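You operate a simulated robot arm through the tools that you are given. There is no shell and no other tool. Be economical: measure what you need, move in short steps, check, and stop when the job is done.

The job below is to be done with a simulated two-armed robot. You get a single attempt, and the scene is never put back.

JOB
Take the cloth from the drawer end of the steel bench and lay it out flat on the top of the covering bench.
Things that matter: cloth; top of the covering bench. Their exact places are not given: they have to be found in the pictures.

Only the result counts: the job must be done as asked and must still hold three seconds after the hand-in. Knocking over, shifting, dropping, spilling or breaking anything else fails it. Flat cloth is picked up by pressing the open fingertips on it (5 to 10 N) and closing them slowly along it; thin cloth reads only 2 to 8 mm in the jaws.

ROBOT AND FRAMES
Two 7-joint arms with two-finger parallel grippers on one trunk, on a base that drives. Base frame: it is fixed to the floor where the robot stands at the start and does not move with it; the origin is under the middle of the robot, x ahead of it, y to its left, z up. Lengths are in m, angles in rad, forces in N, time in s.
The left shoulder is at the start at [0.07, 0.163, 1.045], the right one opposite. Places, roughly: top of the covering bench [0.7, 1.8, 0.8]. Payload 3.43 kg a hand.
The tool frame of a hand sits at the grasp point between the pads (the TCP): z along the fingers, y along the line on which they close. The tips reach 0.034 m beyond it. Largest opening 0.128 m; finger width 0.024, thickness 0.012; the body of the gripper, 0.048 by 0.13 m, starts 0.096 m behind the TCP.
Orientation is told as [roll, pitch, yaw] about the base's x, y, z axes, in that order, counted from this pose: with the fingers straight down and closing along the base's y, the tool's x points along the base's -x, its y along +y and its z along -z.

CONTROLS
- The arms move only by the tool drive_tool. It takes "left_commands", "right_commands" or both (then of equal length, played together; a hand with none holds still); each is a list of rows, each a list of 2 entries, a list of its own where there are three numbers: the shift along the base's x, y, z in m, then the turn, a rotation vector about the base's x, y, z in rad. In form: [[[dx, dy, dz], [rx, ry, rz]], ...]. A call has 1 to 20 rows; each row is the pose to reach, as a shift and turn from the pose commanded when the call began. "left_claw" and "right_claw" are, for a hand that has rows, the closure, from 0 (fully open) to 1 (shut), set as the call begins (left out, the last holds). A row lasts 0.2 s, in which the tool goes at most 0.05 m and 0.15 rad; a call with a longer step from one row to the next is refused whole, and so is a gripper value outside its range. Where a pose cannot be reached the arm comes as near as it can. A force on the tool above 40 N (or 10 N above the force at the start of the call, whichever is more), or a blocked arm, ends the call early, and 0.2 s more pass. Each finger travels about 0.153 m/s and halts on what it meets, pressing with about 27 N; the grip force reading is that of the motor and also rises with nothing between the fingers. The clock runs only during rows and for 0.2 s after the last one: add rows that repeat a pose to give the fingers time. It gives the time, the measured TCP pose, the force on the tool (base axes), the opening and the grip force at its end, in the units of the frame above (readings bear some noise), and new pictures: "show" is both (left out), scene, wrist or none (wrist: the cameras of the hands that moved).
- Cameras (640 x 400 px; columns grow to the right, rows downward): "scene" is now at [0.1382, -0.0113, 1.2722]; the picture's right is [-0.12, -0.99, 0.00], its down [-0.57, 0.07, -0.82] and it looks along [0.81, -0.09, -0.58] (base axes); focal length 252 px, centre (320, 200). "left" rides on the left gripper at [0.076, 0.011, -0.16] in its tool frame; the picture's right is [-0.15, 0.99, 0.00], its down [-0.88, -0.13, -0.46] and it looks along [-0.45, -0.07, 0.89] (tool axes); focal length 234 px, centre (320, 200). "right" rides on the right gripper at [0.076, -0.011, -0.16] in its tool frame; the picture's right is [0.15, 0.99, 0.00], its down [-0.88, 0.13, -0.46] and it looks along [-0.45, 0.07, 0.89] (tool axes); focal length 234 px, centre (320, 200).
- move_column(by): slides the trunk up (or, below 0, down) by that many m; the arms and the scene camera ride with it, the base frame stays. It gives what a move gives, with no picture.
- drive_base(legs): drives the robot by 1 to 6 legs, each [ahead, left, turn to the left] in m, m and rad, along the robot's own axes; the way and the turn of a leg run together, so that a leg with both is an arc; at most 1.5 m and 3.142 rad a leg. The arms and the cameras ride along, it lands a little off, and it stops where it bumps. It gives what a move gives, and a new picture of the scene camera.
- aim_head(pan, tilt): turns the head with the scene camera to pan (to the left, within 1.501 rad either way) and tilt (down, from -0.506 to 1.204), counted from straight ahead of the robot. It gives what a move gives, and a new picture of the scene camera.
- probe_pixels(camera, pixels): for up to 12 pixels [column, row] of the newest picture of that camera ("zoom" is the newest enlarged one), the place [x, y, z] in the base frame of the surface seen there, good to about 0.003 m. No time passes.
- enlarge(camera, box): a new picture of the part [left, top, right, bottom] of that camera's present view, enlarged. No time passes.
- job_done(): hands the job in; it is judged then, once.

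Work in short steps. Measure before you move; look again where a grasp or a placing could have gone wrong, and mend it. You have 80 turns and 170 pictures in all, those below and enlarged ones among them. Open the grippers and draw the arms clear of the work before you hand the job in, unless the task says otherwise; then end with one line.

The tools are called as name(argument=value, ...) on one line, values as JSON. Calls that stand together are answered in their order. drive_tool: Moves the arms, as the interface text tells. Its arguments: {"type":"object","properties":{"left_commands":{"type":"array","items":{"type":"array"}},"left_claw":{"type":"number"},"right_commands":{"type":"array","items":{"type":"array"}},"right_claw":{"type":"number"},"show":{"type":"string","enum":["both","scene","wrist","none"]}},"required":[]} The other tools are called the same way: move_column (by) slides the trunk up or down; drive_base (legs) drives the base; aim_head (pan, tilt) turns the head that bears the scene camera; probe_pixels (camera, pixels) gives the place of the surface under pixels of a picture; enlarge (camera, box) takes an enlarged picture of a part of a camera's view; job_done () hands the job in.

At the start:

```text
time: 0.0
left_position: [0.6441, 0.2004, 1.0424]
left_ee_rot: [0.0, 0.0, 0.001]
left_wrist_force: [0.1, 0.9, -1.0]
left_opening: 0.1281
left_finger_force: 0.1
right_position: [0.6727, -0.261, 1.0418]
right_ee_rot: [0.001, 0.0, -0.001]
right_wrist_force: [0.3, -0.3, 0.7]
right_opening: 0.1278
right_finger_force: 0.0
trunk travel left (down, up): [-0.525, 0.415]
robot x, y, heading: [-0.0004, 0.0011, 0.002]
head pan, tilt: [-0.115, 0.614]
```

scene: 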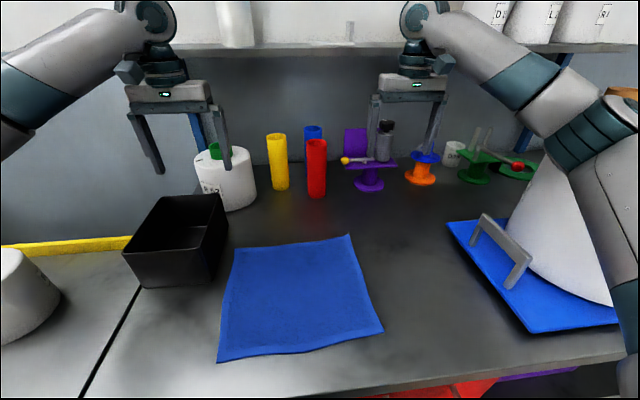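
right: 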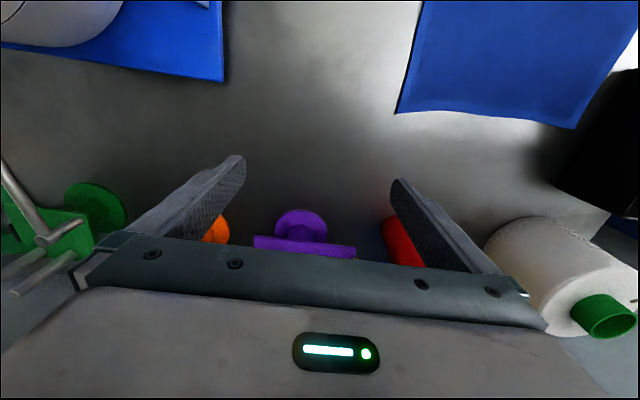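
left: 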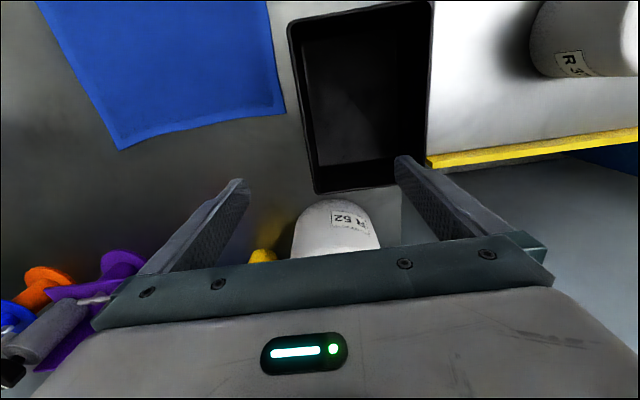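

The blue cloth lies at about (300,300). I probe its corners, and look around towards the covering bench at the left.

probe_pixels(camera="scene", pixels=[[236, 249], [349, 236], [381, 330], [219, 360], [300, 300], [420, 300], [135, 300], [180, 230], [450, 225], [530, 330], [600, 310]])

aim_head(pan=1.2, tilt=0.5)

```text
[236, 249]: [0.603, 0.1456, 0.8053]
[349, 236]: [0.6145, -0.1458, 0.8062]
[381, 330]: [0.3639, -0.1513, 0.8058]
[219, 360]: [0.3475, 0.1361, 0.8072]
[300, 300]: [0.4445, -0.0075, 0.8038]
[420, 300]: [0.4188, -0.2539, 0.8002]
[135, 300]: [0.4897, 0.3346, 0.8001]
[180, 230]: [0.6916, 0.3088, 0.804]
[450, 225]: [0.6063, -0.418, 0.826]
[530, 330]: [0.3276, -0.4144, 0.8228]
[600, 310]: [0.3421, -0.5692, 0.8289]
```

```text
time: 1.5
left_position: [0.6444, 0.2008, 1.0426]
left_ee_rot: [0.0, 0.0, 0.003]
left_wrist_force: [-0.4, 0.6, 0.5]
left_opening: 0.1281
left_finger_force: 0.0
right_position: [0.6721, -0.2617, 1.0424]
right_ee_rot: [0.0, -0.001, 0.0]
right_wrist_force: [0.1, -0.3, 0.4]
right_opening: 0.1277
right_finger_force: 0.0
trunk travel left (down, up): [-0.525, 0.415]
robot x, y, heading: [0.0027, 0.0009, 0.001]
head pan, tilt: [1.201, 0.499]
```

scene: 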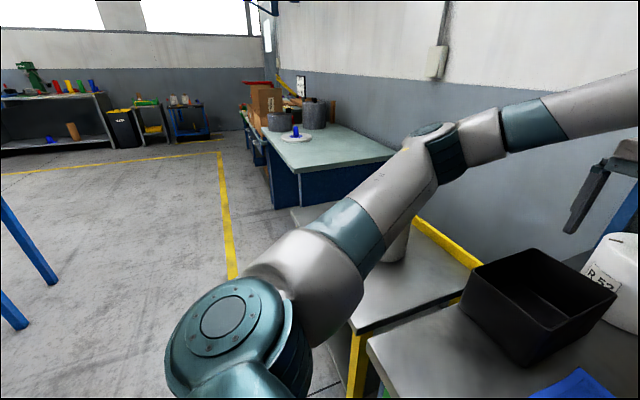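

The green-topped bench at about (320,150) should be the covering bench. I probe it, then look right to check for another cloth.

probe_pixels(camera="scene", pixels=[[395, 155], [300, 172], [320, 130], [330, 150], [297, 136], [370, 145], [268, 135], [345, 130], [410, 300], [395, 245], [295, 215], [355, 330]])

enlarge(camera="scene", box=[220, 60, 420, 220])

aim_head(pan=-0.7, tilt=0.8)

```text
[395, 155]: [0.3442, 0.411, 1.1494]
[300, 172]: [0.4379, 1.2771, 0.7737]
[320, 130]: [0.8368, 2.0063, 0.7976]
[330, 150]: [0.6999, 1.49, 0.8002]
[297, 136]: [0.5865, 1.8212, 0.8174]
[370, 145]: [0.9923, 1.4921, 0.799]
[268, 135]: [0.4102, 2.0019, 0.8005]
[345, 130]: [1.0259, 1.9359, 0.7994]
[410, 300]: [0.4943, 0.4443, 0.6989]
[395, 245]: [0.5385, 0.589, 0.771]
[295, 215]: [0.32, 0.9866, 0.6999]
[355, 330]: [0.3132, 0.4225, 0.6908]
```

```text
2.50 times, centred on (320, 140) of scene
```

zoom: 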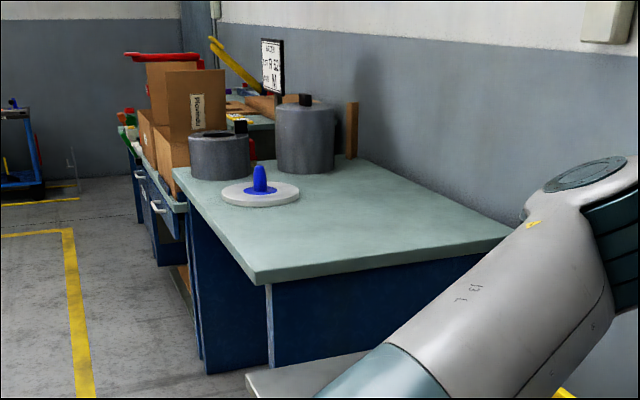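

```text
time: 3.4
left_position: [0.6441, 0.2005, 1.0415]
left_ee_rot: [-0.001, 0.0, 0.002]
left_wrist_force: [0.4, 0.6, 1.2]
left_opening: 0.1279
left_finger_force: 0.1
right_position: [0.6721, -0.2619, 1.0421]
right_ee_rot: [0.001, 0.002, 0.001]
right_wrist_force: [-0.1, -0.7, 1.4]
right_opening: 0.1278
right_finger_force: 0.0
trunk travel left (down, up): [-0.525, 0.415]
robot x, y, heading: [0.0033, 0.0003, 0.003]
head pan, tilt: [-0.7, 0.799]
```

scene: 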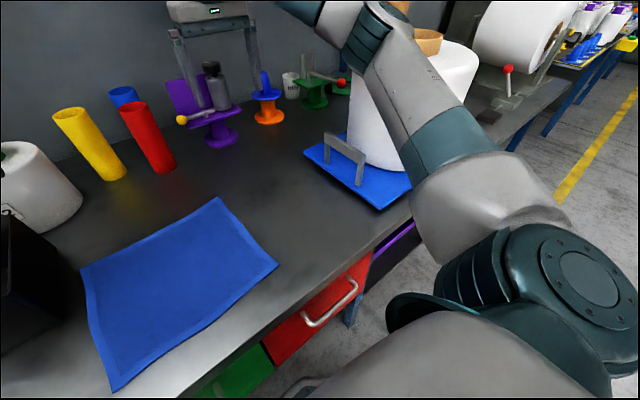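

There is one blue cloth, about 0.29 x 0.26 m, at z≈0.805, in front of the drawers. I will pinch its two near corners with both hands, so I back off 0.12 m to get the near edge in reach.

drive_base(legs=[[-0.13, 0, 0]])

aim_head(pan=0.0, tilt=0.75)

```text
time: 4.6
left_position: [0.5141, 0.2001, 1.0426]
left_ee_rot: [0.001, 0.002, 0.0]
left_wrist_force: [-0.4, 0.6, 0.0]
left_opening: 0.1278
left_finger_force: 0.1
right_position: [0.542, -0.2623, 1.0424]
right_ee_rot: [-0.001, -0.001, -0.002]
right_wrist_force: [-0.2, 0.9, 0.4]
right_opening: 0.1281
right_finger_force: 0.1
trunk travel left (down, up): [-0.525, 0.415]
robot x, y, heading: [-0.1289, -0.0065, -0.002]
head pan, tilt: [-0.7, 0.799]
```

scene: 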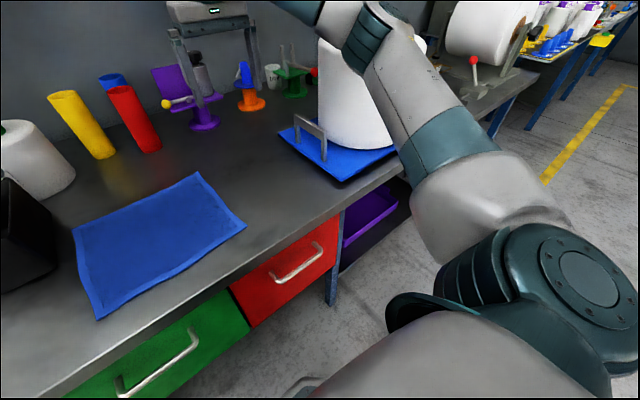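

```text
time: 5.7
left_position: [0.5155, 0.1992, 1.0431]
left_ee_rot: [0.0, 0.001, 0.0]
left_wrist_force: [0.0, 0.5, 1.0]
left_opening: 0.1279
left_finger_force: 0.0
right_position: [0.5413, -0.2621, 1.0417]
right_ee_rot: [0.0, -0.001, -0.003]
right_wrist_force: [-0.3, -0.2, 0.5]
right_opening: 0.1281
right_finger_force: 0.1
trunk travel left (down, up): [-0.525, 0.415]
robot x, y, heading: [-0.1319, 0.0008, 0.001]
head pan, tilt: [0.0, 0.75]
```

scene: 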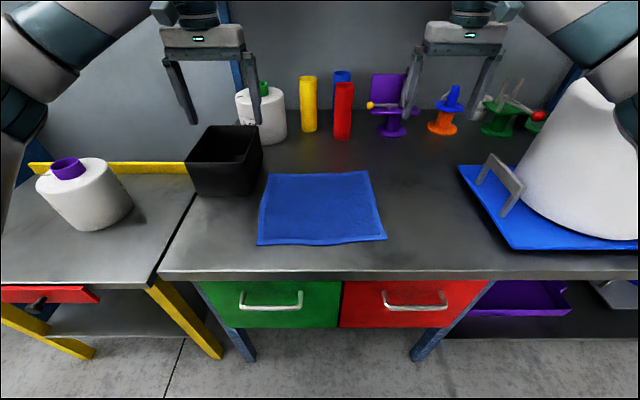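

I measure the near corners, bench front edge, and tray.

probe_pixels(camera="scene", pixels=[[260, 242], [383, 238], [269, 176], [367, 173], [320, 240], [320, 268], [263, 150], [259, 183], [275, 236], [365, 232]])

enlarge(camera="scene", box=[230, 160, 410, 272])

```text
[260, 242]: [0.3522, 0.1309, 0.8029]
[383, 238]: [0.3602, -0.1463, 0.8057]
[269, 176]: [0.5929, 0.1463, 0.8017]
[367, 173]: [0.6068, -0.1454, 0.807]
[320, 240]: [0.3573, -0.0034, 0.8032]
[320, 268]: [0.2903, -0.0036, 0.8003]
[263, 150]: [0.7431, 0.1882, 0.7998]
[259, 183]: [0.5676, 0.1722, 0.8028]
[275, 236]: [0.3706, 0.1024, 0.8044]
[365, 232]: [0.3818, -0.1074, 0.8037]
```

```text
3.56 times, centred on (320, 216) of scene
```

zoom: 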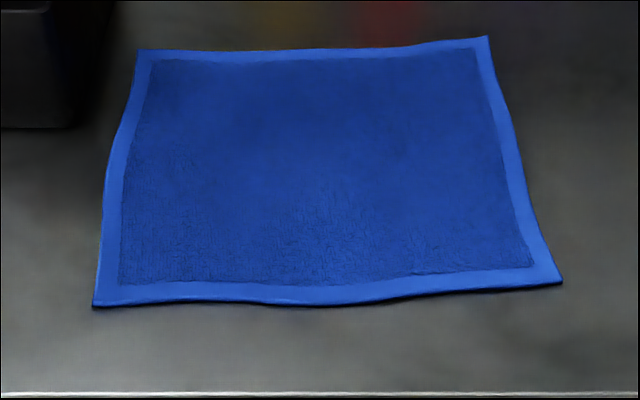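

Near corners are at (0.352,0.131) and (0.360,-0.146). I bring both hands above spots just inside them with 0.05 m opening, TCP z 0.87.

drive_tool(left_commands=[[[-0.03, -0.021, 0], [0, 0, 0]], [[-0.06, -0.042, 0], [0, 0, 0]], [[-0.09, -0.063, 0], [0, 0, 0]], [[-0.12, -0.084, 0], [0, 0, 0]], [[-0.1485, -0.104, 0], [0, 0, 0]], [[-0.1485, -0.104, -0.045], [0, 0, 0]], [[-0.1485, -0.104, -0.09], [0, 0, 0]], [[-0.1485, -0.104, -0.13], [0, 0, 0]], [[-0.1485, -0.104, -0.173], [0, 0, 0]], [[-0.1485, -0.104, -0.173], [0, 0, 0]]], right_commands=[[[-0.034, 0.031, 0], [0, 0, 0]], [[-0.067, 0.062, 0], [0, 0, 0]], [[-0.1, 0.093, 0], [0, 0, 0]], [[-0.134, 0.124, 0], [0, 0, 0]], [[-0.167, 0.154, 0], [0, 0, 0]], [[-0.167, 0.154, -0.045], [0, 0, 0]], [[-0.167, 0.154, -0.09], [0, 0, 0]], [[-0.167, 0.154, -0.13], [0, 0, 0]], [[-0.167, 0.154, -0.172], [0, 0, 0]], [[-0.167, 0.154, -0.172], [0, 0, 0]]], left_claw=0.61, right_claw=0.61)

```text
time: 7.9
left_position: [0.3656, 0.0957, 0.8702]
left_ee_rot: [0.0, 0.0, -0.001]
left_wrist_force: [0.2, -0.5, 0.0]
left_opening: 0.05
left_finger_force: 0.1
right_position: [0.3745, -0.1077, 0.8705]
right_ee_rot: [0.001, 0.0, -0.003]
right_wrist_force: [-0.2, 0.6, 0.4]
right_opening: 0.0501
right_finger_force: 0.0
trunk travel left (down, up): [-0.525, 0.415]
robot x, y, heading: [-0.1317, -0.0017, -0.005]
head pan, tilt: [0.0, 0.75]
```

scene: 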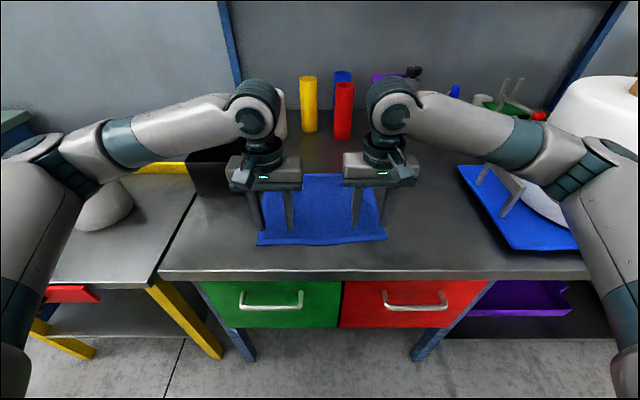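
right: 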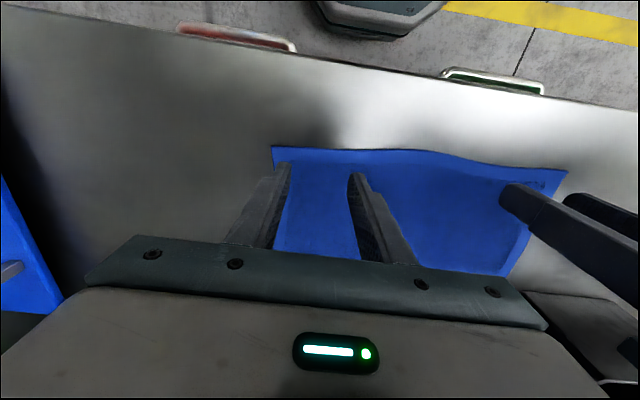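
left: 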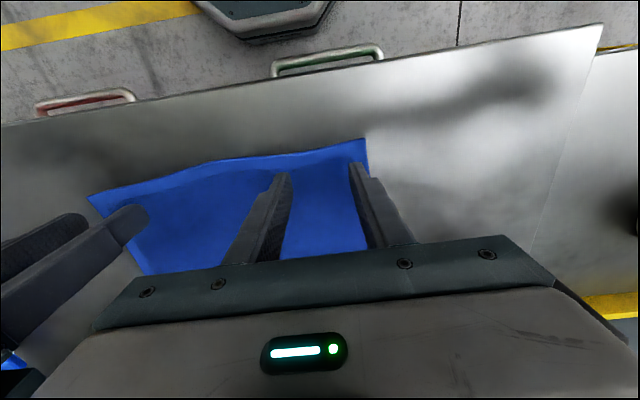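

Fingers are over both corners. I lower to about contact and read the force.

drive_tool(left_commands=[[[0, 0, -0.02], [0, 0, 0]], [[0, 0, -0.028], [0, 0, 0]], [[0, 0, -0.032], [0, 0, 0]], [[0, 0, -0.032], [0, 0, 0]]], right_commands=[[[0, 0, -0.02], [0, 0, 0]], [[0, 0, -0.028], [0, 0, 0]], [[0, 0, -0.032], [0, 0, 0]], [[0, 0, -0.032], [0, 0, 0]]], show="none")

```text
time: 8.9
left_position: [0.3662, 0.094, 0.8377]
left_ee_rot: [0.0, 0.001, -0.001]
left_wrist_force: [0.8, -0.1, 4.6]
left_opening: 0.05
left_finger_force: 0.1
right_position: [0.374, -0.109, 0.8388]
right_ee_rot: [0.0, 0.0, -0.003]
right_wrist_force: [-1.4, 0.5, 2.4]
right_opening: 0.05
right_finger_force: 0.0
trunk travel left (down, up): [-0.525, 0.415]
robot x, y, heading: [-0.1296, 0.0001, -0.002]
head pan, tilt: [0.0, 0.75]
```

Contact begins (4.6 N and 2.4 N). I press 1 mm and 2 mm more.

drive_tool(left_commands=[[[0, 0, -0.001], [0, 0, 0]], [[0, 0, -0.001], [0, 0, 0]]], right_commands=[[[0, 0, -0.002], [0, 0, 0]], [[0, 0, -0.002], [0, 0, 0]]], show="none")

```text
time: 9.5
left_position: [0.3647, 0.0948, 0.8362]
left_ee_rot: [0.002, -0.002, 0.0]
left_wrist_force: [0.3, -2.8, 8.5]
left_opening: 0.0498
left_finger_force: 0.1
right_position: [0.3744, -0.1087, 0.8372]
right_ee_rot: [-0.001, -0.004, -0.002]
right_wrist_force: [1.8, 0.2, 9.3]
right_opening: 0.0499
right_finger_force: 0.0
trunk travel left (down, up): [-0.525, 0.415]
robot x, y, heading: [-0.1308, 0.0017, -0.004]
head pan, tilt: [0.0, 0.75]
```

Both press at about 9 N. I close slowly in steps, holding position.

drive_tool(left_commands=[[[0, 0, 0], [0, 0, 0]], [[0, 0, 0], [0, 0, 0]]], right_commands=[[[0, 0, 0], [0, 0, 0]], [[0, 0, 0], [0, 0, 0]]], left_claw=0.69, right_claw=0.69, show="none")

drive_tool(left_commands=[[[0, 0, 0], [0, 0, 0]], [[0, 0, 0], [0, 0, 0]]], right_commands=[[[0, 0, 0], [0, 0, 0]], [[0, 0, 0], [0, 0, 0]]], left_claw=0.77, right_claw=0.77, show="wrist")

```text
time: 10.1
left_position: [0.365, 0.0956, 0.8368]
left_ee_rot: [0.0, -0.003, 0.0]
left_wrist_force: [0.8, -2.5, 9.1]
left_opening: 0.0395
left_finger_force: 0.3
right_position: [0.3732, -0.1079, 0.8363]
right_ee_rot: [0.0, -0.003, -0.001]
right_wrist_force: [0.7, 1.8, 10.3]
right_opening: 0.0397
right_finger_force: 0.2
trunk travel left (down, up): [-0.525, 0.415]
robot x, y, heading: [-0.132, -0.0006, -0.006]
head pan, tilt: [0.0, 0.75]
```

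```text
time: 10.7
left_position: [0.3635, 0.0949, 0.838]
left_ee_rot: [0.0, -0.001, 0.0]
left_wrist_force: [0.5, -3.5, 10.5]
left_opening: 0.0301
left_finger_force: 0.9
right_position: [0.3734, -0.1075, 0.8376]
right_ee_rot: [0.001, -0.002, -0.003]
right_wrist_force: [0.5, 3.4, 10.7]
right_opening: 0.03
right_finger_force: 0.4
trunk travel left (down, up): [-0.525, 0.415]
robot x, y, heading: [-0.1312, -0.0013, -0.0]
head pan, tilt: [0.0, 0.75]
```

right: 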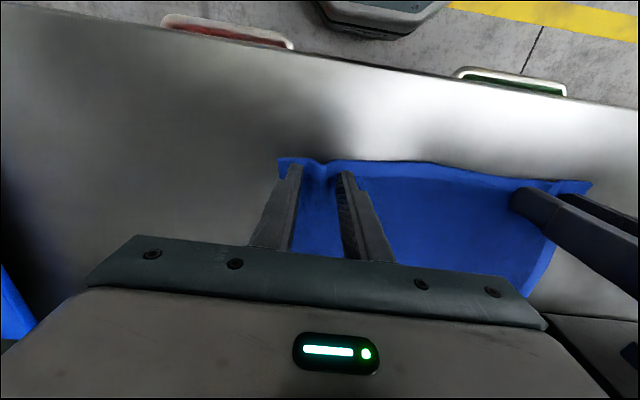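
left: 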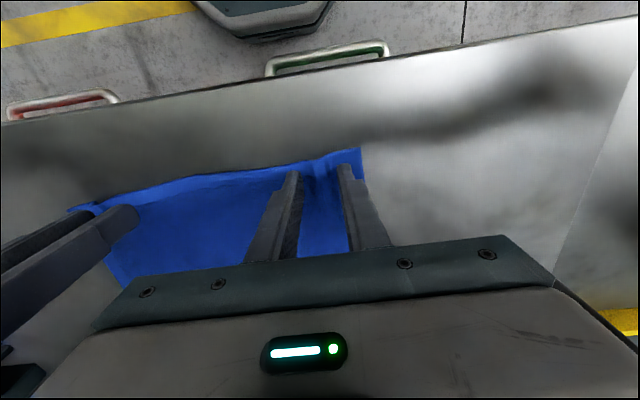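

A fold is forming between the fingers of both hands. I continue closing.

drive_tool(left_commands=[[[0, 0, 0], [0, 0, 0]], [[0, 0, 0], [0, 0, 0]]], right_commands=[[[0, 0, 0], [0, 0, 0]], [[0, 0, 0], [0, 0, 0]]], left_claw=0.85, right_claw=0.85, show="none")

drive_tool(left_commands=[[[0, 0, 0], [0, 0, 0]], [[0, 0, 0], [0, 0, 0]]], right_commands=[[[0, 0, 0], [0, 0, 0]], [[0, 0, 0], [0, 0, 0]]], left_claw=0.92, right_claw=0.92, show="none")

drive_tool(left_commands=[[[0, 0, 0], [0, 0, 0]], [[0, 0, 0], [0, 0, 0]], [[0, 0, 0], [0, 0, 0]]], right_commands=[[[0, 0, 0], [0, 0, 0]], [[0, 0, 0], [0, 0, 0]], [[0, 0, 0], [0, 0, 0]]], left_claw=1.0, right_claw=1.0, show="wrist")

```text
time: 11.3
left_position: [0.3648, 0.096, 0.8364]
left_ee_rot: [-0.001, -0.003, 0.001]
left_wrist_force: [0.3, -0.1, 10.5]
left_opening: 0.0189
left_finger_force: 0.1
right_position: [0.3735, -0.108, 0.8367]
right_ee_rot: [0.001, 0.0, -0.003]
right_wrist_force: [0.5, 1.9, 11.1]
right_opening: 0.0199
right_finger_force: 0.7
trunk travel left (down, up): [-0.525, 0.415]
robot x, y, heading: [-0.1321, 0.0025, -0.01]
head pan, tilt: [0.0, 0.75]
```

```text
time: 11.9
left_position: [0.3655, 0.0955, 0.8371]
left_ee_rot: [0.0, -0.002, 0.0]
left_wrist_force: [0.5, -3.5, 9.3]
left_opening: 0.0126
left_finger_force: 1.6
right_position: [0.3733, -0.1093, 0.837]
right_ee_rot: [0.001, -0.002, -0.001]
right_wrist_force: [-0.6, 2.8, 10.4]
right_opening: 0.012
right_finger_force: 1.0
trunk travel left (down, up): [-0.525, 0.415]
robot x, y, heading: [-0.1312, -0.0011, 0.003]
head pan, tilt: [0.0, 0.75]
```

```text
time: 12.7
left_position: [0.3648, 0.0933, 0.8374]
left_ee_rot: [0.001, -0.002, 0.001]
left_wrist_force: [-0.4, -11.7, 9.3]
left_opening: 0.0072
left_finger_force: 26.7
right_position: [0.3734, -0.1088, 0.8373]
right_ee_rot: [0.002, -0.001, -0.002]
right_wrist_force: [-0.5, 10.2, 11.0]
right_opening: 0.0051
right_finger_force: 26.7
trunk travel left (down, up): [-0.525, 0.415]
robot x, y, heading: [-0.1311, 0.0006, -0.001]
head pan, tilt: [0.0, 0.75]
```

right: 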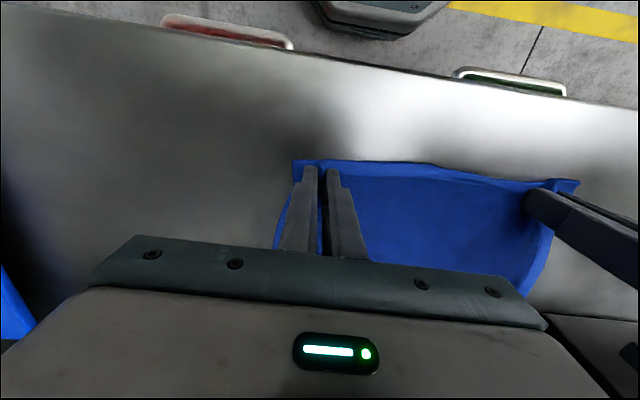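
left: 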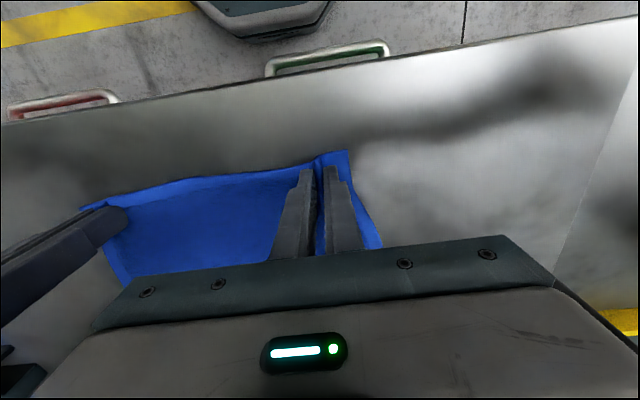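

Both jaws hold cloth (7 and 5 mm). The cloth is taut between them (~11 N), so I ease the hands inward a little while lifting slowly.

drive_tool(left_commands=[[[0, -0.004, 0.004], [0, 0, 0]], [[0, -0.006, 0.012], [0, 0, 0]], [[0.01, -0.006, 0.03], [0, 0, 0]], [[0.02, -0.006, 0.05], [0, 0, 0]], [[0.03, -0.006, 0.07], [0, 0, 0]], [[0.03, -0.006, 0.07], [0, 0, 0]]], right_commands=[[[0, 0.004, 0.004], [0, 0, 0]], [[0, 0.006, 0.012], [0, 0, 0]], [[0.01, 0.006, 0.03], [0, 0, 0]], [[0.02, 0.006, 0.05], [0, 0, 0]], [[0.03, 0.006, 0.07], [0, 0, 0]], [[0.03, 0.006, 0.07], [0, 0, 0]]], show="both")

```text
time: 14.1
left_position: [0.3951, 0.0905, 0.9061]
left_ee_rot: [0.0, 0.001, 0.001]
left_wrist_force: [0.4, -0.8, 0.4]
left_opening: 0.0069
left_finger_force: 27.1
right_position: [0.4053, -0.1052, 0.9064]
right_ee_rot: [0.001, -0.001, -0.002]
right_wrist_force: [0.1, 1.8, 0.1]
right_opening: 0.004
right_finger_force: 26.8
trunk travel left (down, up): [-0.525, 0.415]
robot x, y, heading: [-0.1256, -0.0017, 0.0]
head pan, tilt: [0.0, 0.75]
```

scene: 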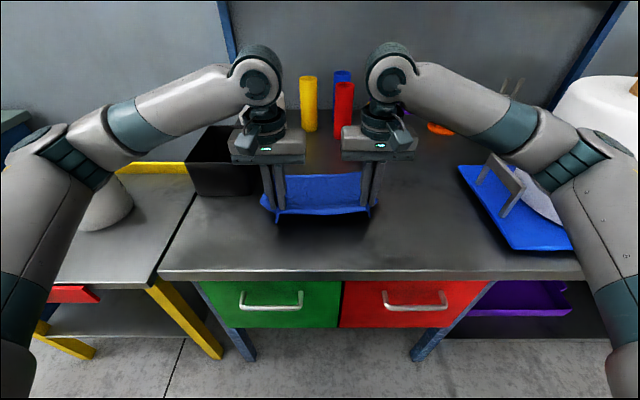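
right: 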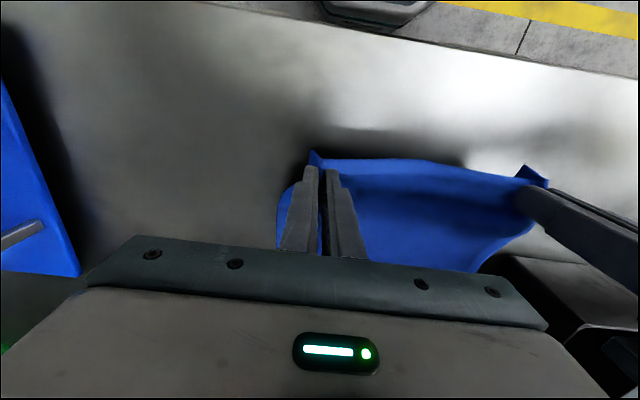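
left: 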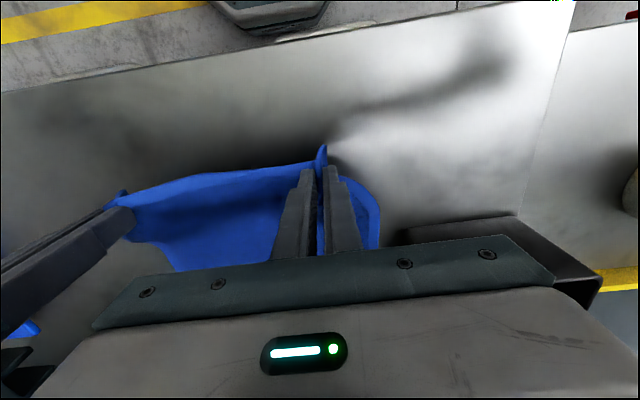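

The cloth came up in both hands. I lift further so it hangs clear.

drive_tool(left_commands=[[[0.01, 0, 0.03], [0, 0, 0]], [[0.02, 0, 0.06], [0, 0, 0]], [[0.03, 0, 0.09], [0, 0, 0]], [[0.04, 0, 0.12], [0, 0, 0]], [[0.05, 0, 0.15], [0, 0, 0]], [[0.06, 0, 0.18], [0, 0, 0]], [[0.07, 0, 0.21], [0, 0, 0]], [[0.08, 0, 0.24], [0, 0, 0]], [[0.09, 0, 0.26], [0, 0, 0]], [[0.09, 0, 0.26], [0, 0, 0]], [[0.09, 0, 0.26], [0, 0, 0]]], right_commands=[[[0.01, 0, 0.03], [0, 0, 0]], [[0.02, 0, 0.06], [0, 0, 0]], [[0.03, 0, 0.09], [0, 0, 0]], [[0.04, 0, 0.12], [0, 0, 0]], [[0.05, 0, 0.15], [0, 0, 0]], [[0.06, 0, 0.18], [0, 0, 0]], [[0.07, 0, 0.21], [0, 0, 0]], [[0.08, 0, 0.24], [0, 0, 0]], [[0.09, 0, 0.26], [0, 0, 0]], [[0.09, 0, 0.26], [0, 0, 0]], [[0.09, 0, 0.26], [0, 0, 0]]], show="scene")

aim_head(pan=1.5, tilt=0.5)

```text
time: 16.5
left_position: [0.4862, 0.0904, 1.1663]
left_ee_rot: [-0.001, 0.0, -0.002]
left_wrist_force: [-0.2, -1.5, -0.6]
left_opening: 0.0067
left_finger_force: 26.9
right_position: [0.4953, -0.1045, 1.1666]
right_ee_rot: [0.002, -0.002, -0.002]
right_wrist_force: [-0.1, 0.7, -0.6]
right_opening: 0.0046
right_finger_force: 27.1
trunk travel left (down, up): [-0.525, 0.415]
robot x, y, heading: [-0.1332, -0.0001, -0.001]
head pan, tilt: [0.0, 0.75]
```

scene: 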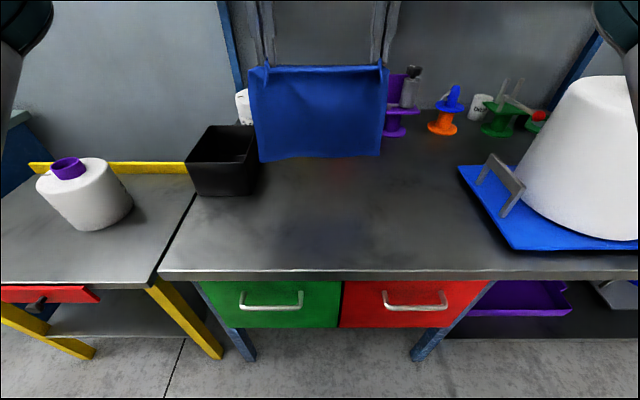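

```text
time: 18.1
left_position: [0.486, 0.0912, 1.1655]
left_ee_rot: [0.001, -0.001, 0.0]
left_wrist_force: [-0.2, -1.4, -1.2]
left_opening: 0.0066
left_finger_force: 27.2
right_position: [0.495, -0.1037, 1.1663]
right_ee_rot: [0.0, 0.0, -0.002]
right_wrist_force: [-0.5, 0.8, 0.6]
right_opening: 0.0043
right_finger_force: 27.2
trunk travel left (down, up): [-0.525, 0.415]
robot x, y, heading: [-0.1325, -0.0037, -0.001]
head pan, tilt: [1.499, 0.499]
```

scene: 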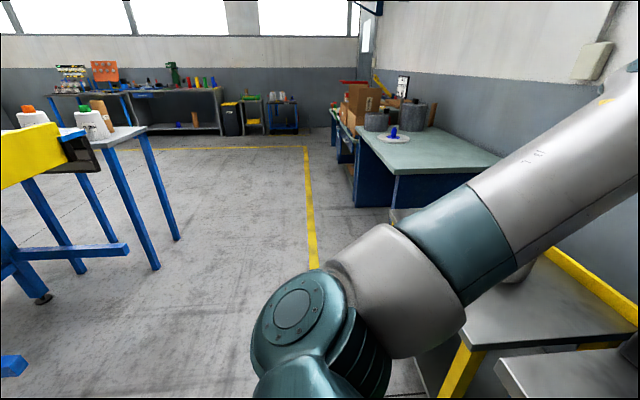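

The cloth hangs neatly. I measure the blue table on the left and the covering bench's edges to plan the drive.

probe_pixels(camera="scene", pixels=[[178, 238], [158, 268], [128, 250], [42, 298], [145, 128], [395, 172], [357, 135], [395, 132], [498, 160], [420, 325], [8, 365], [380, 138]])

enlarge(camera="scene", box=[330, 80, 510, 200])

```text
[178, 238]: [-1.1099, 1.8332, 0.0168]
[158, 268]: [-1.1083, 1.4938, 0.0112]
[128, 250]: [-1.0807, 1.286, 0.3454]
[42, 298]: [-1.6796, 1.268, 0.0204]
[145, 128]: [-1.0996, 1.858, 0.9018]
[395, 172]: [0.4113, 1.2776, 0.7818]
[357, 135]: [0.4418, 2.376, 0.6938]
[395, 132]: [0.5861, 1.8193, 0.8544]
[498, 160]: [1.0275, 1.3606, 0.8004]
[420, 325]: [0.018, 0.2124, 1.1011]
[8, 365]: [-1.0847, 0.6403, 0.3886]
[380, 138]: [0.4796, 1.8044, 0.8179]
```

```text
3.33 times, centred on (420, 140) of scene
```

zoom: 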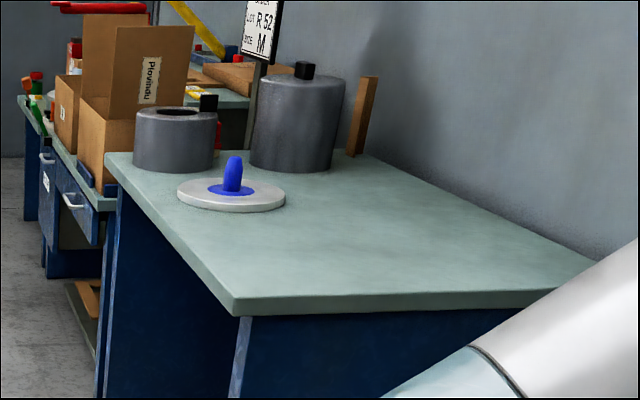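

The aisle is clear (other table edge at x≈-1.08), and the free area on the covering bench is y≈1.28–1.70, x≈0.43–1.05. I back off 0.25 m and then drive 1.48 m to the left.

drive_base(legs=[[-0.25, 0, 0], [0, 0.74, 0], [0, 0.74, 0]])

aim_head(pan=0.0, tilt=0.6)

```text
time: 27.1
left_position: [0.2175, 1.5508, 1.1657]
left_ee_rot: [0.001, -0.001, 0.014]
left_wrist_force: [1.0, -1.7, -0.3]
left_opening: 0.0065
left_finger_force: 27.4
right_position: [0.2296, 1.3554, 1.1665]
right_ee_rot: [0.001, -0.001, 0.012]
right_wrist_force: [0.1, 1.6, -0.9]
right_opening: 0.0046
right_finger_force: 27.0
trunk travel left (down, up): [-0.525, 0.415]
robot x, y, heading: [-0.3956, 1.4501, 0.017]
head pan, tilt: [1.499, 0.499]
```

scene: 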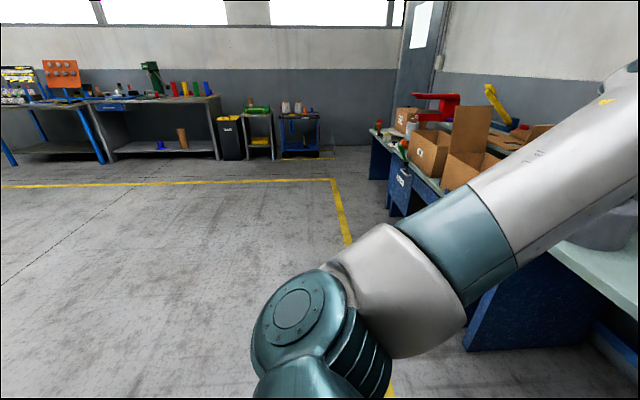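

```text
time: 28.6
left_position: [0.2167, 1.5494, 1.1648]
left_ee_rot: [0.0, 0.001, 0.014]
left_wrist_force: [0.5, -2.1, -0.2]
left_opening: 0.0067
left_finger_force: 26.5
right_position: [0.2297, 1.3543, 1.166]
right_ee_rot: [-0.002, -0.001, 0.012]
right_wrist_force: [0.0, 1.6, -0.9]
right_opening: 0.0042
right_finger_force: 27.0
trunk travel left (down, up): [-0.525, 0.415]
robot x, y, heading: [-0.3992, 1.4517, 0.009]
head pan, tilt: [0.0, 0.6]
```

scene: 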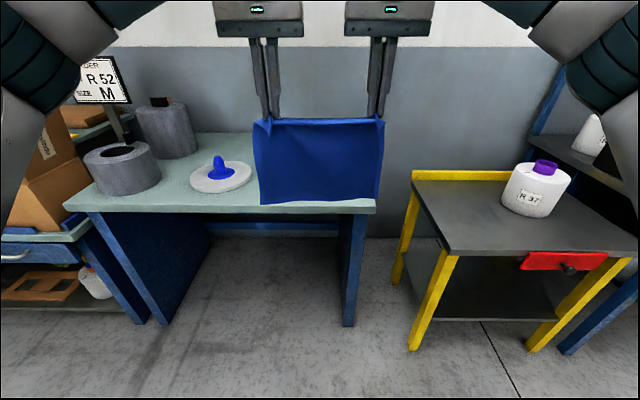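

The covering bench is straight ahead with its free area behind the cloth. I drive 0.39 m ahead and 0.03 m left.

drive_base(legs=[[0.38, 0.025, -0.01]])

```text
time: 31.1
left_position: [0.6061, 1.5713, 1.1654]
left_ee_rot: [0.0, -0.001, 0.003]
left_wrist_force: [0.5, -1.5, 0.0]
left_opening: 0.0063
left_finger_force: 26.8
right_position: [0.6157, 1.3772, 1.1664]
right_ee_rot: [0.0, -0.001, 0.002]
right_wrist_force: [0.0, 1.4, -0.1]
right_opening: 0.0046
right_finger_force: 27.5
trunk travel left (down, up): [-0.525, 0.415]
robot x, y, heading: [-0.0095, 1.482, -0.001]
head pan, tilt: [0.0, 0.6]
```

scene: 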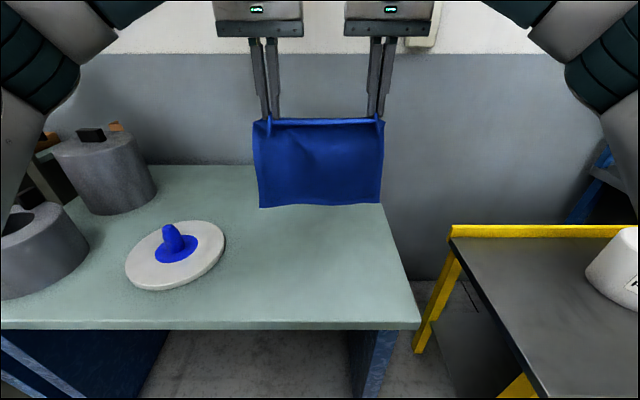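

probe_pixels(camera="scene", pixels=[[260, 205], [380, 202], [255, 122], [384, 120], [225, 240], [175, 262], [418, 322], [250, 322], [230, 168], [400, 250], [318, 160], [300, 280]])

```text
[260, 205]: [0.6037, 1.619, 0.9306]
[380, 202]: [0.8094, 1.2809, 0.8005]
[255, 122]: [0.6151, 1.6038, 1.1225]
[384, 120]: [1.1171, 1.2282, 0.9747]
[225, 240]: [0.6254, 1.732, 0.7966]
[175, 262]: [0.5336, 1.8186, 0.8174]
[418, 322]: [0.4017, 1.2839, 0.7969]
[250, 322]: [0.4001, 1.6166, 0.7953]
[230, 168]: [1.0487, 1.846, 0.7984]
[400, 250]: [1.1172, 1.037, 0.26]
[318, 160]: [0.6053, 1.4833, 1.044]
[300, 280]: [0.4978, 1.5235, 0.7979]
```

The cloth spans y≈1.335–1.62, over the free part of the bench. I move the hands 0.18 m forward and lower so that the bottom hem is just above the surface at x≈0.79.

drive_tool(left_commands=[[[0.03, 0, 0], [0, 0, 0]], [[0.06, 0, 0], [0, 0, 0]], [[0.09, 0, 0], [0, 0, 0]], [[0.12, 0, -0.01], [0, 0, 0]], [[0.15, 0, -0.03], [0, 0, 0]], [[0.17, 0, -0.05], [0, 0, 0]], [[0.18, 0, -0.065], [0, 0, 0]], [[0.18, 0, -0.07], [0, 0, 0]], [[0.18, 0, -0.07], [0, 0, 0]], [[0.18, 0, -0.07], [0, 0, 0]]], right_commands=[[[0.03, 0, 0], [0, 0, 0]], [[0.06, 0, 0], [0, 0, 0]], [[0.09, 0, 0], [0, 0, 0]], [[0.12, 0, -0.01], [0, 0, 0]], [[0.15, 0, -0.03], [0, 0, 0]], [[0.17, 0, -0.05], [0, 0, 0]], [[0.18, 0, -0.065], [0, 0, 0]], [[0.18, 0, -0.07], [0, 0, 0]], [[0.18, 0, -0.07], [0, 0, 0]], [[0.18, 0, -0.07], [0, 0, 0]]], show="scene")

```text
time: 33.3
left_position: [0.7594, 1.5765, 1.0929]
left_ee_rot: [-0.001, 0.001, 0.002]
left_wrist_force: [0.0, -11.4, -1.2]
left_opening: 0.0049
left_finger_force: 26.8
left hand out of reach, approached as far as the arm can: row 5, 6, 7, 8, 9, 10
right_position: [0.7636, 1.3686, 1.092]
right_ee_rot: [0.0, 0.0, 0.004]
right_wrist_force: [-0.2, 12.4, -0.6]
right_opening: 0.0048
right_finger_force: 26.8
right hand out of reach, approached as far as the arm can: row 5, 6, 7, 8, 9, 10
trunk travel left (down, up): [-0.525, 0.415]
robot x, y, heading: [-0.0107, 1.482, -0.002]
head pan, tilt: [0.0, 0.6]
```

scene: 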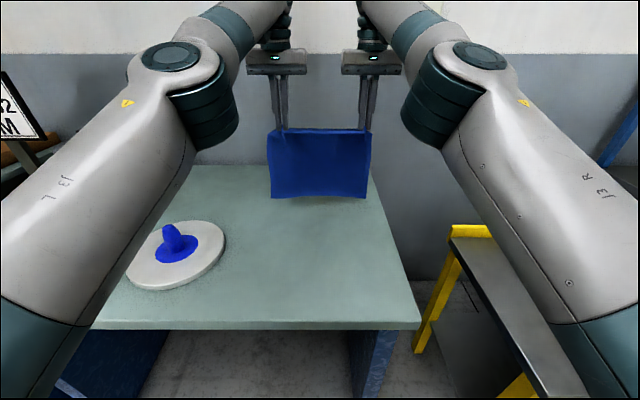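

The reach limit at x≈0.76 spread the hands a bit (12 N tension). I pull back 0.03 m in x (y returns to normal) to relieve it.

drive_tool(left_commands=[[[-0.015, 0, 0], [0, 0, 0]], [[-0.03, 0, 0], [0, 0, 0]], [[-0.03, 0, 0], [0, 0, 0]], [[-0.03, 0, 0], [0, 0, 0]]], right_commands=[[[-0.015, 0, 0], [0, 0, 0]], [[-0.03, 0, 0], [0, 0, 0]], [[-0.03, 0, 0], [0, 0, 0]], [[-0.03, 0, 0], [0, 0, 0]]], show="scene")

```text
time: 34.3
left_position: [0.7299, 1.5768, 1.0924]
left_ee_rot: [0.001, 0.002, 0.005]
left_wrist_force: [0.0, -2.0, -0.5]
left_opening: 0.0039
left_finger_force: 27.0
right_position: [0.748, 1.3694, 1.0939]
right_ee_rot: [0.003, 0.003, 0.001]
right_wrist_force: [0.3, 1.6, -0.2]
right_opening: 0.0037
right_finger_force: 26.6
right hand out of reach, approached as far as the arm can: row 1, 2
trunk travel left (down, up): [-0.525, 0.415]
robot x, y, heading: [-0.011, 1.478, 0.001]
head pan, tilt: [0.0, 0.6]
```

scene: 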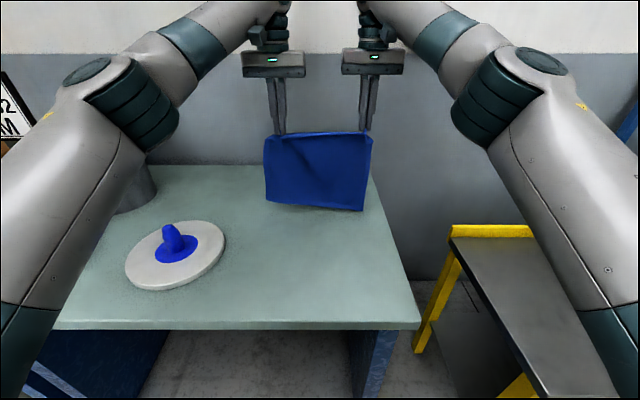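

Both still hold, but jaw openings dropped; I look closely at the grips.

enlarge(camera="scene", box=[230, 90, 410, 220])

probe_pixels(camera="scene", pixels=[[270, 200], [355, 206], [268, 142], [368, 138], [315, 170]])

```text
3.08 times, centred on (320, 155) of scene
```

zoom: 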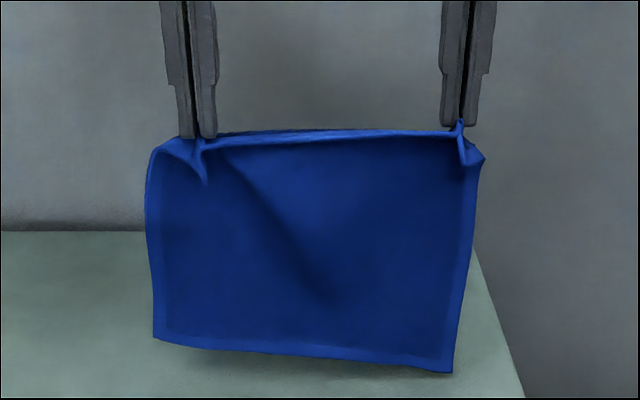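

```text
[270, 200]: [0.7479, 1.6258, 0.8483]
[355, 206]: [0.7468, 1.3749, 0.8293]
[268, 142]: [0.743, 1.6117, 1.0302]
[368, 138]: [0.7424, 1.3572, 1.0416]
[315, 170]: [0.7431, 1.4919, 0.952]
```

The grips are now slim tabs, so I keep tension low. I start the lay: hands go back and down gently (right one 15 mm further to line up), in slow steps.

drive_tool(left_commands=[[[-0.005, -0.001, -0.01], [0, 0, 0]], [[-0.012, -0.002, -0.018], [0, 0, 0]], [[-0.022, -0.003, -0.025], [0, 0, 0]], [[-0.034, -0.003, -0.03], [0, 0, 0]], [[-0.046, -0.003, -0.035], [0, 0, 0]], [[-0.058, -0.003, -0.04], [0, 0, 0]], [[-0.058, -0.003, -0.04], [0, 0, 0]]], right_commands=[[[-0.008, 0.001, -0.01], [0, 0, 0]], [[-0.018, 0.002, -0.018], [0, 0, 0]], [[-0.03, 0.003, -0.025], [0, 0, 0]], [[-0.044, 0.003, -0.03], [0, 0, 0]], [[-0.058, 0.003, -0.035], [0, 0, 0]], [[-0.073, 0.003, -0.04], [0, 0, 0]], [[-0.073, 0.003, -0.04], [0, 0, 0]]], show="scene")

```text
time: 35.9
left_position: [0.6708, 1.5738, 1.0493]
left_ee_rot: [0.0, 0.002, 0.002]
left_wrist_force: [0.7, -1.5, -0.4]
left_opening: 0.0039
left_finger_force: 26.7
right_position: [0.6619, 1.3701, 1.0521]
right_ee_rot: [-0.001, 0.002, 0.002]
right_wrist_force: [0.1, 0.8, 0.3]
right_opening: 0.0036
right_finger_force: 27.1
trunk travel left (down, up): [-0.525, 0.415]
robot x, y, heading: [-0.0085, 1.4775, 0.001]
head pan, tilt: [0.0, 0.6]
```

scene: 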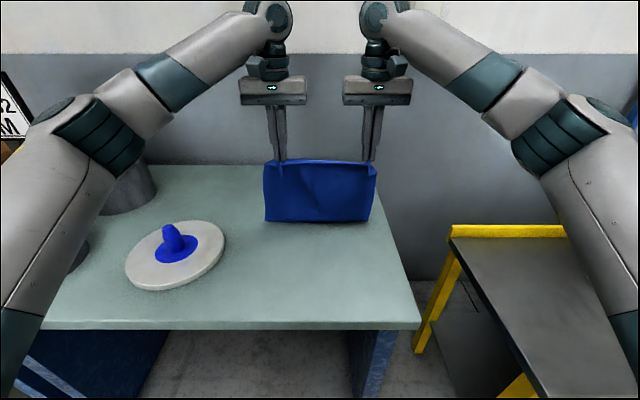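

enlarge(camera="scene", box=[230, 120, 410, 240])

probe_pixels(camera="scene", pixels=[[272, 217], [320, 219], [363, 217], [320, 190], [320, 170], [362, 175]])

```text
3.33 times, centred on (320, 180) of scene
```

zoom: 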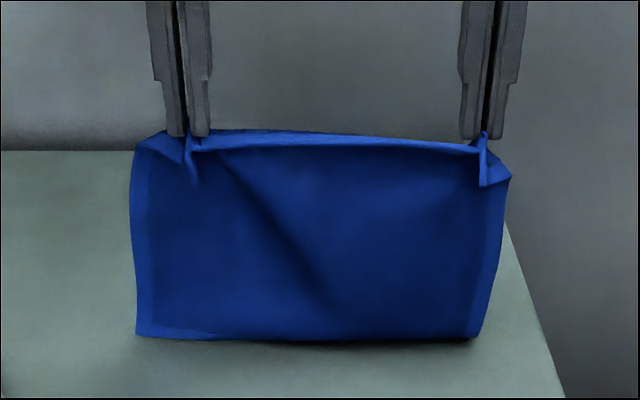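

```text
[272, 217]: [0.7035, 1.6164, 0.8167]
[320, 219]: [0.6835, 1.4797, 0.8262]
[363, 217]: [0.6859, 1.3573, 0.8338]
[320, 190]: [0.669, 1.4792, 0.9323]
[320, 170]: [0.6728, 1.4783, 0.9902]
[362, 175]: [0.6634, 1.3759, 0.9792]
```

The hem is nearly touching at x≈0.70. To have more margin from the bench front (x≈0.40) I raise 0.03, and drive the base 0.07 m ahead.

drive_tool(left_commands=[[[0, 0, 0.015], [0, 0, 0]], [[0, 0, 0.03], [0, 0, 0]]], right_commands=[[[0.005, 0, 0.015], [0, 0, 0]], [[0.009, 0, 0.03], [0, 0, 0]]], show="none")

drive_base(legs=[[0.07, 0, 0]])

```text
time: 36.5
left_position: [0.6692, 1.5717, 1.0788]
left_ee_rot: [0.001, 0.001, 0.003]
left_wrist_force: [-0.5, -1.1, -0.9]
left_opening: 0.0038
left_finger_force: 26.6
right_position: [0.6699, 1.3699, 1.0835]
right_ee_rot: [0.002, 0.0, 0.002]
right_wrist_force: [-0.8, 0.7, 0.7]
right_opening: 0.0034
right_finger_force: 27.1
trunk travel left (down, up): [-0.525, 0.415]
robot x, y, heading: [-0.0066, 1.4774, 0.004]
head pan, tilt: [0.0, 0.6]
```

```text
time: 37.5
left_position: [0.7404, 1.5714, 1.0786]
left_ee_rot: [0.0, 0.0, 0.003]
left_wrist_force: [0.2, 0.0, -0.2]
left_opening: 0.0039
left_finger_force: 27.1
right_position: [0.7399, 1.3687, 1.0831]
right_ee_rot: [0.0, 0.002, -0.002]
right_wrist_force: [-0.8, 0.9, 0.3]
right_opening: 0.0036
right_finger_force: 27.2
trunk travel left (down, up): [-0.525, 0.415]
robot x, y, heading: [0.0584, 1.4793, 0.0]
head pan, tilt: [0.0, 0.6]
```

scene: 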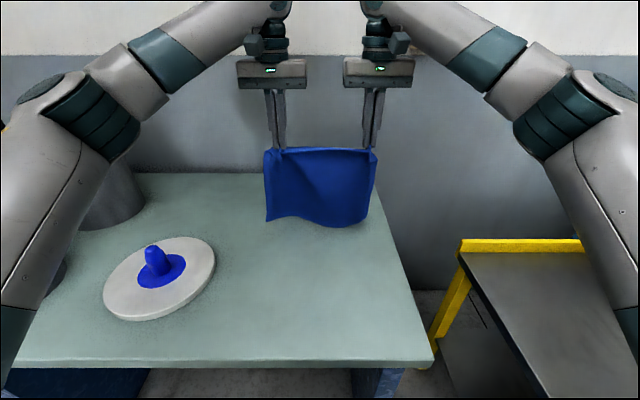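

Now lower until the hem touches, then begin the backward arc.

drive_tool(left_commands=[[[0, 0, 0], [0, 0, 0]], [[-0.003, 0, -0.012], [0, 0, 0]], [[-0.006, 0, -0.024], [0, 0, 0]], [[-0.015, 0, -0.034], [0, 0, 0]], [[-0.03, 0, -0.044], [0, 0, 0]], [[-0.048, 0, -0.053], [0, 0, 0]], [[-0.066, 0, -0.062], [0, 0, 0]], [[-0.084, 0, -0.072], [0, 0, 0]], [[-0.084, 0, -0.072], [0, 0, 0]]], right_commands=[[[0, 0, -0.003], [0, 0, 0]], [[-0.003, 0, -0.015], [0, 0, 0]], [[-0.006, 0, -0.027], [0, 0, 0]], [[-0.015, 0, -0.037], [0, 0, 0]], [[-0.03, 0, -0.047], [0, 0, 0]], [[-0.048, 0, -0.056], [0, 0, 0]], [[-0.066, 0, -0.065], [0, 0, 0]], [[-0.084, 0, -0.075], [0, 0, 0]], [[-0.084, 0, -0.075], [0, 0, 0]]], show="scene")

enlarge(camera="scene", box=[220, 140, 420, 280])

```text
time: 39.5
left_position: [0.6547, 1.5709, 1.0097]
left_ee_rot: [-0.001, -0.001, 0.003]
left_wrist_force: [0.4, -0.9, -0.3]
left_opening: 0.0039
left_finger_force: 27.0
right_position: [0.6537, 1.3687, 1.0059]
right_ee_rot: [0.0, 0.001, -0.002]
right_wrist_force: [-0.9, 0.4, 0.3]
right_opening: 0.0034
right_finger_force: 27.3
trunk travel left (down, up): [-0.525, 0.415]
robot x, y, heading: [0.0574, 1.48, -0.001]
head pan, tilt: [0.0, 0.6]
```

scene: 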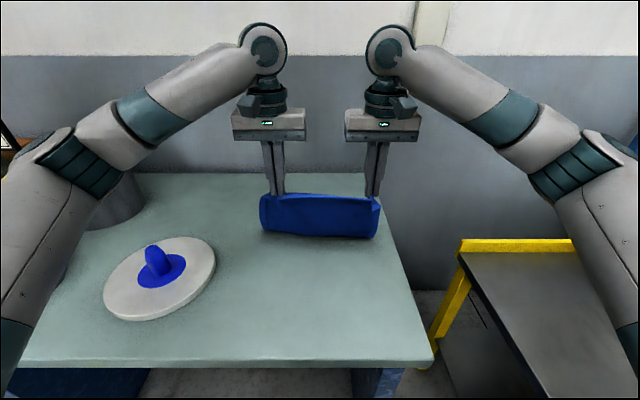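

```text
2.86 times, centred on (320, 210) of scene
```

zoom: 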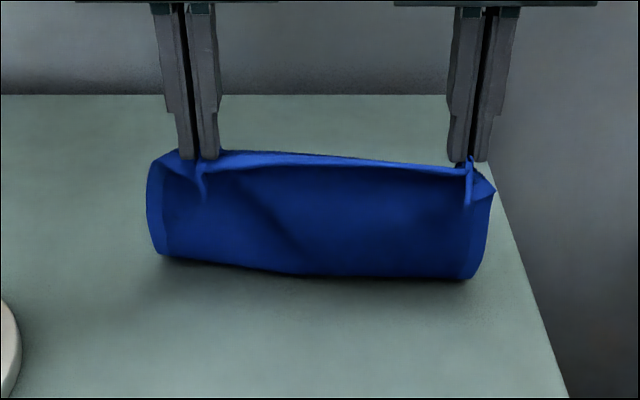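

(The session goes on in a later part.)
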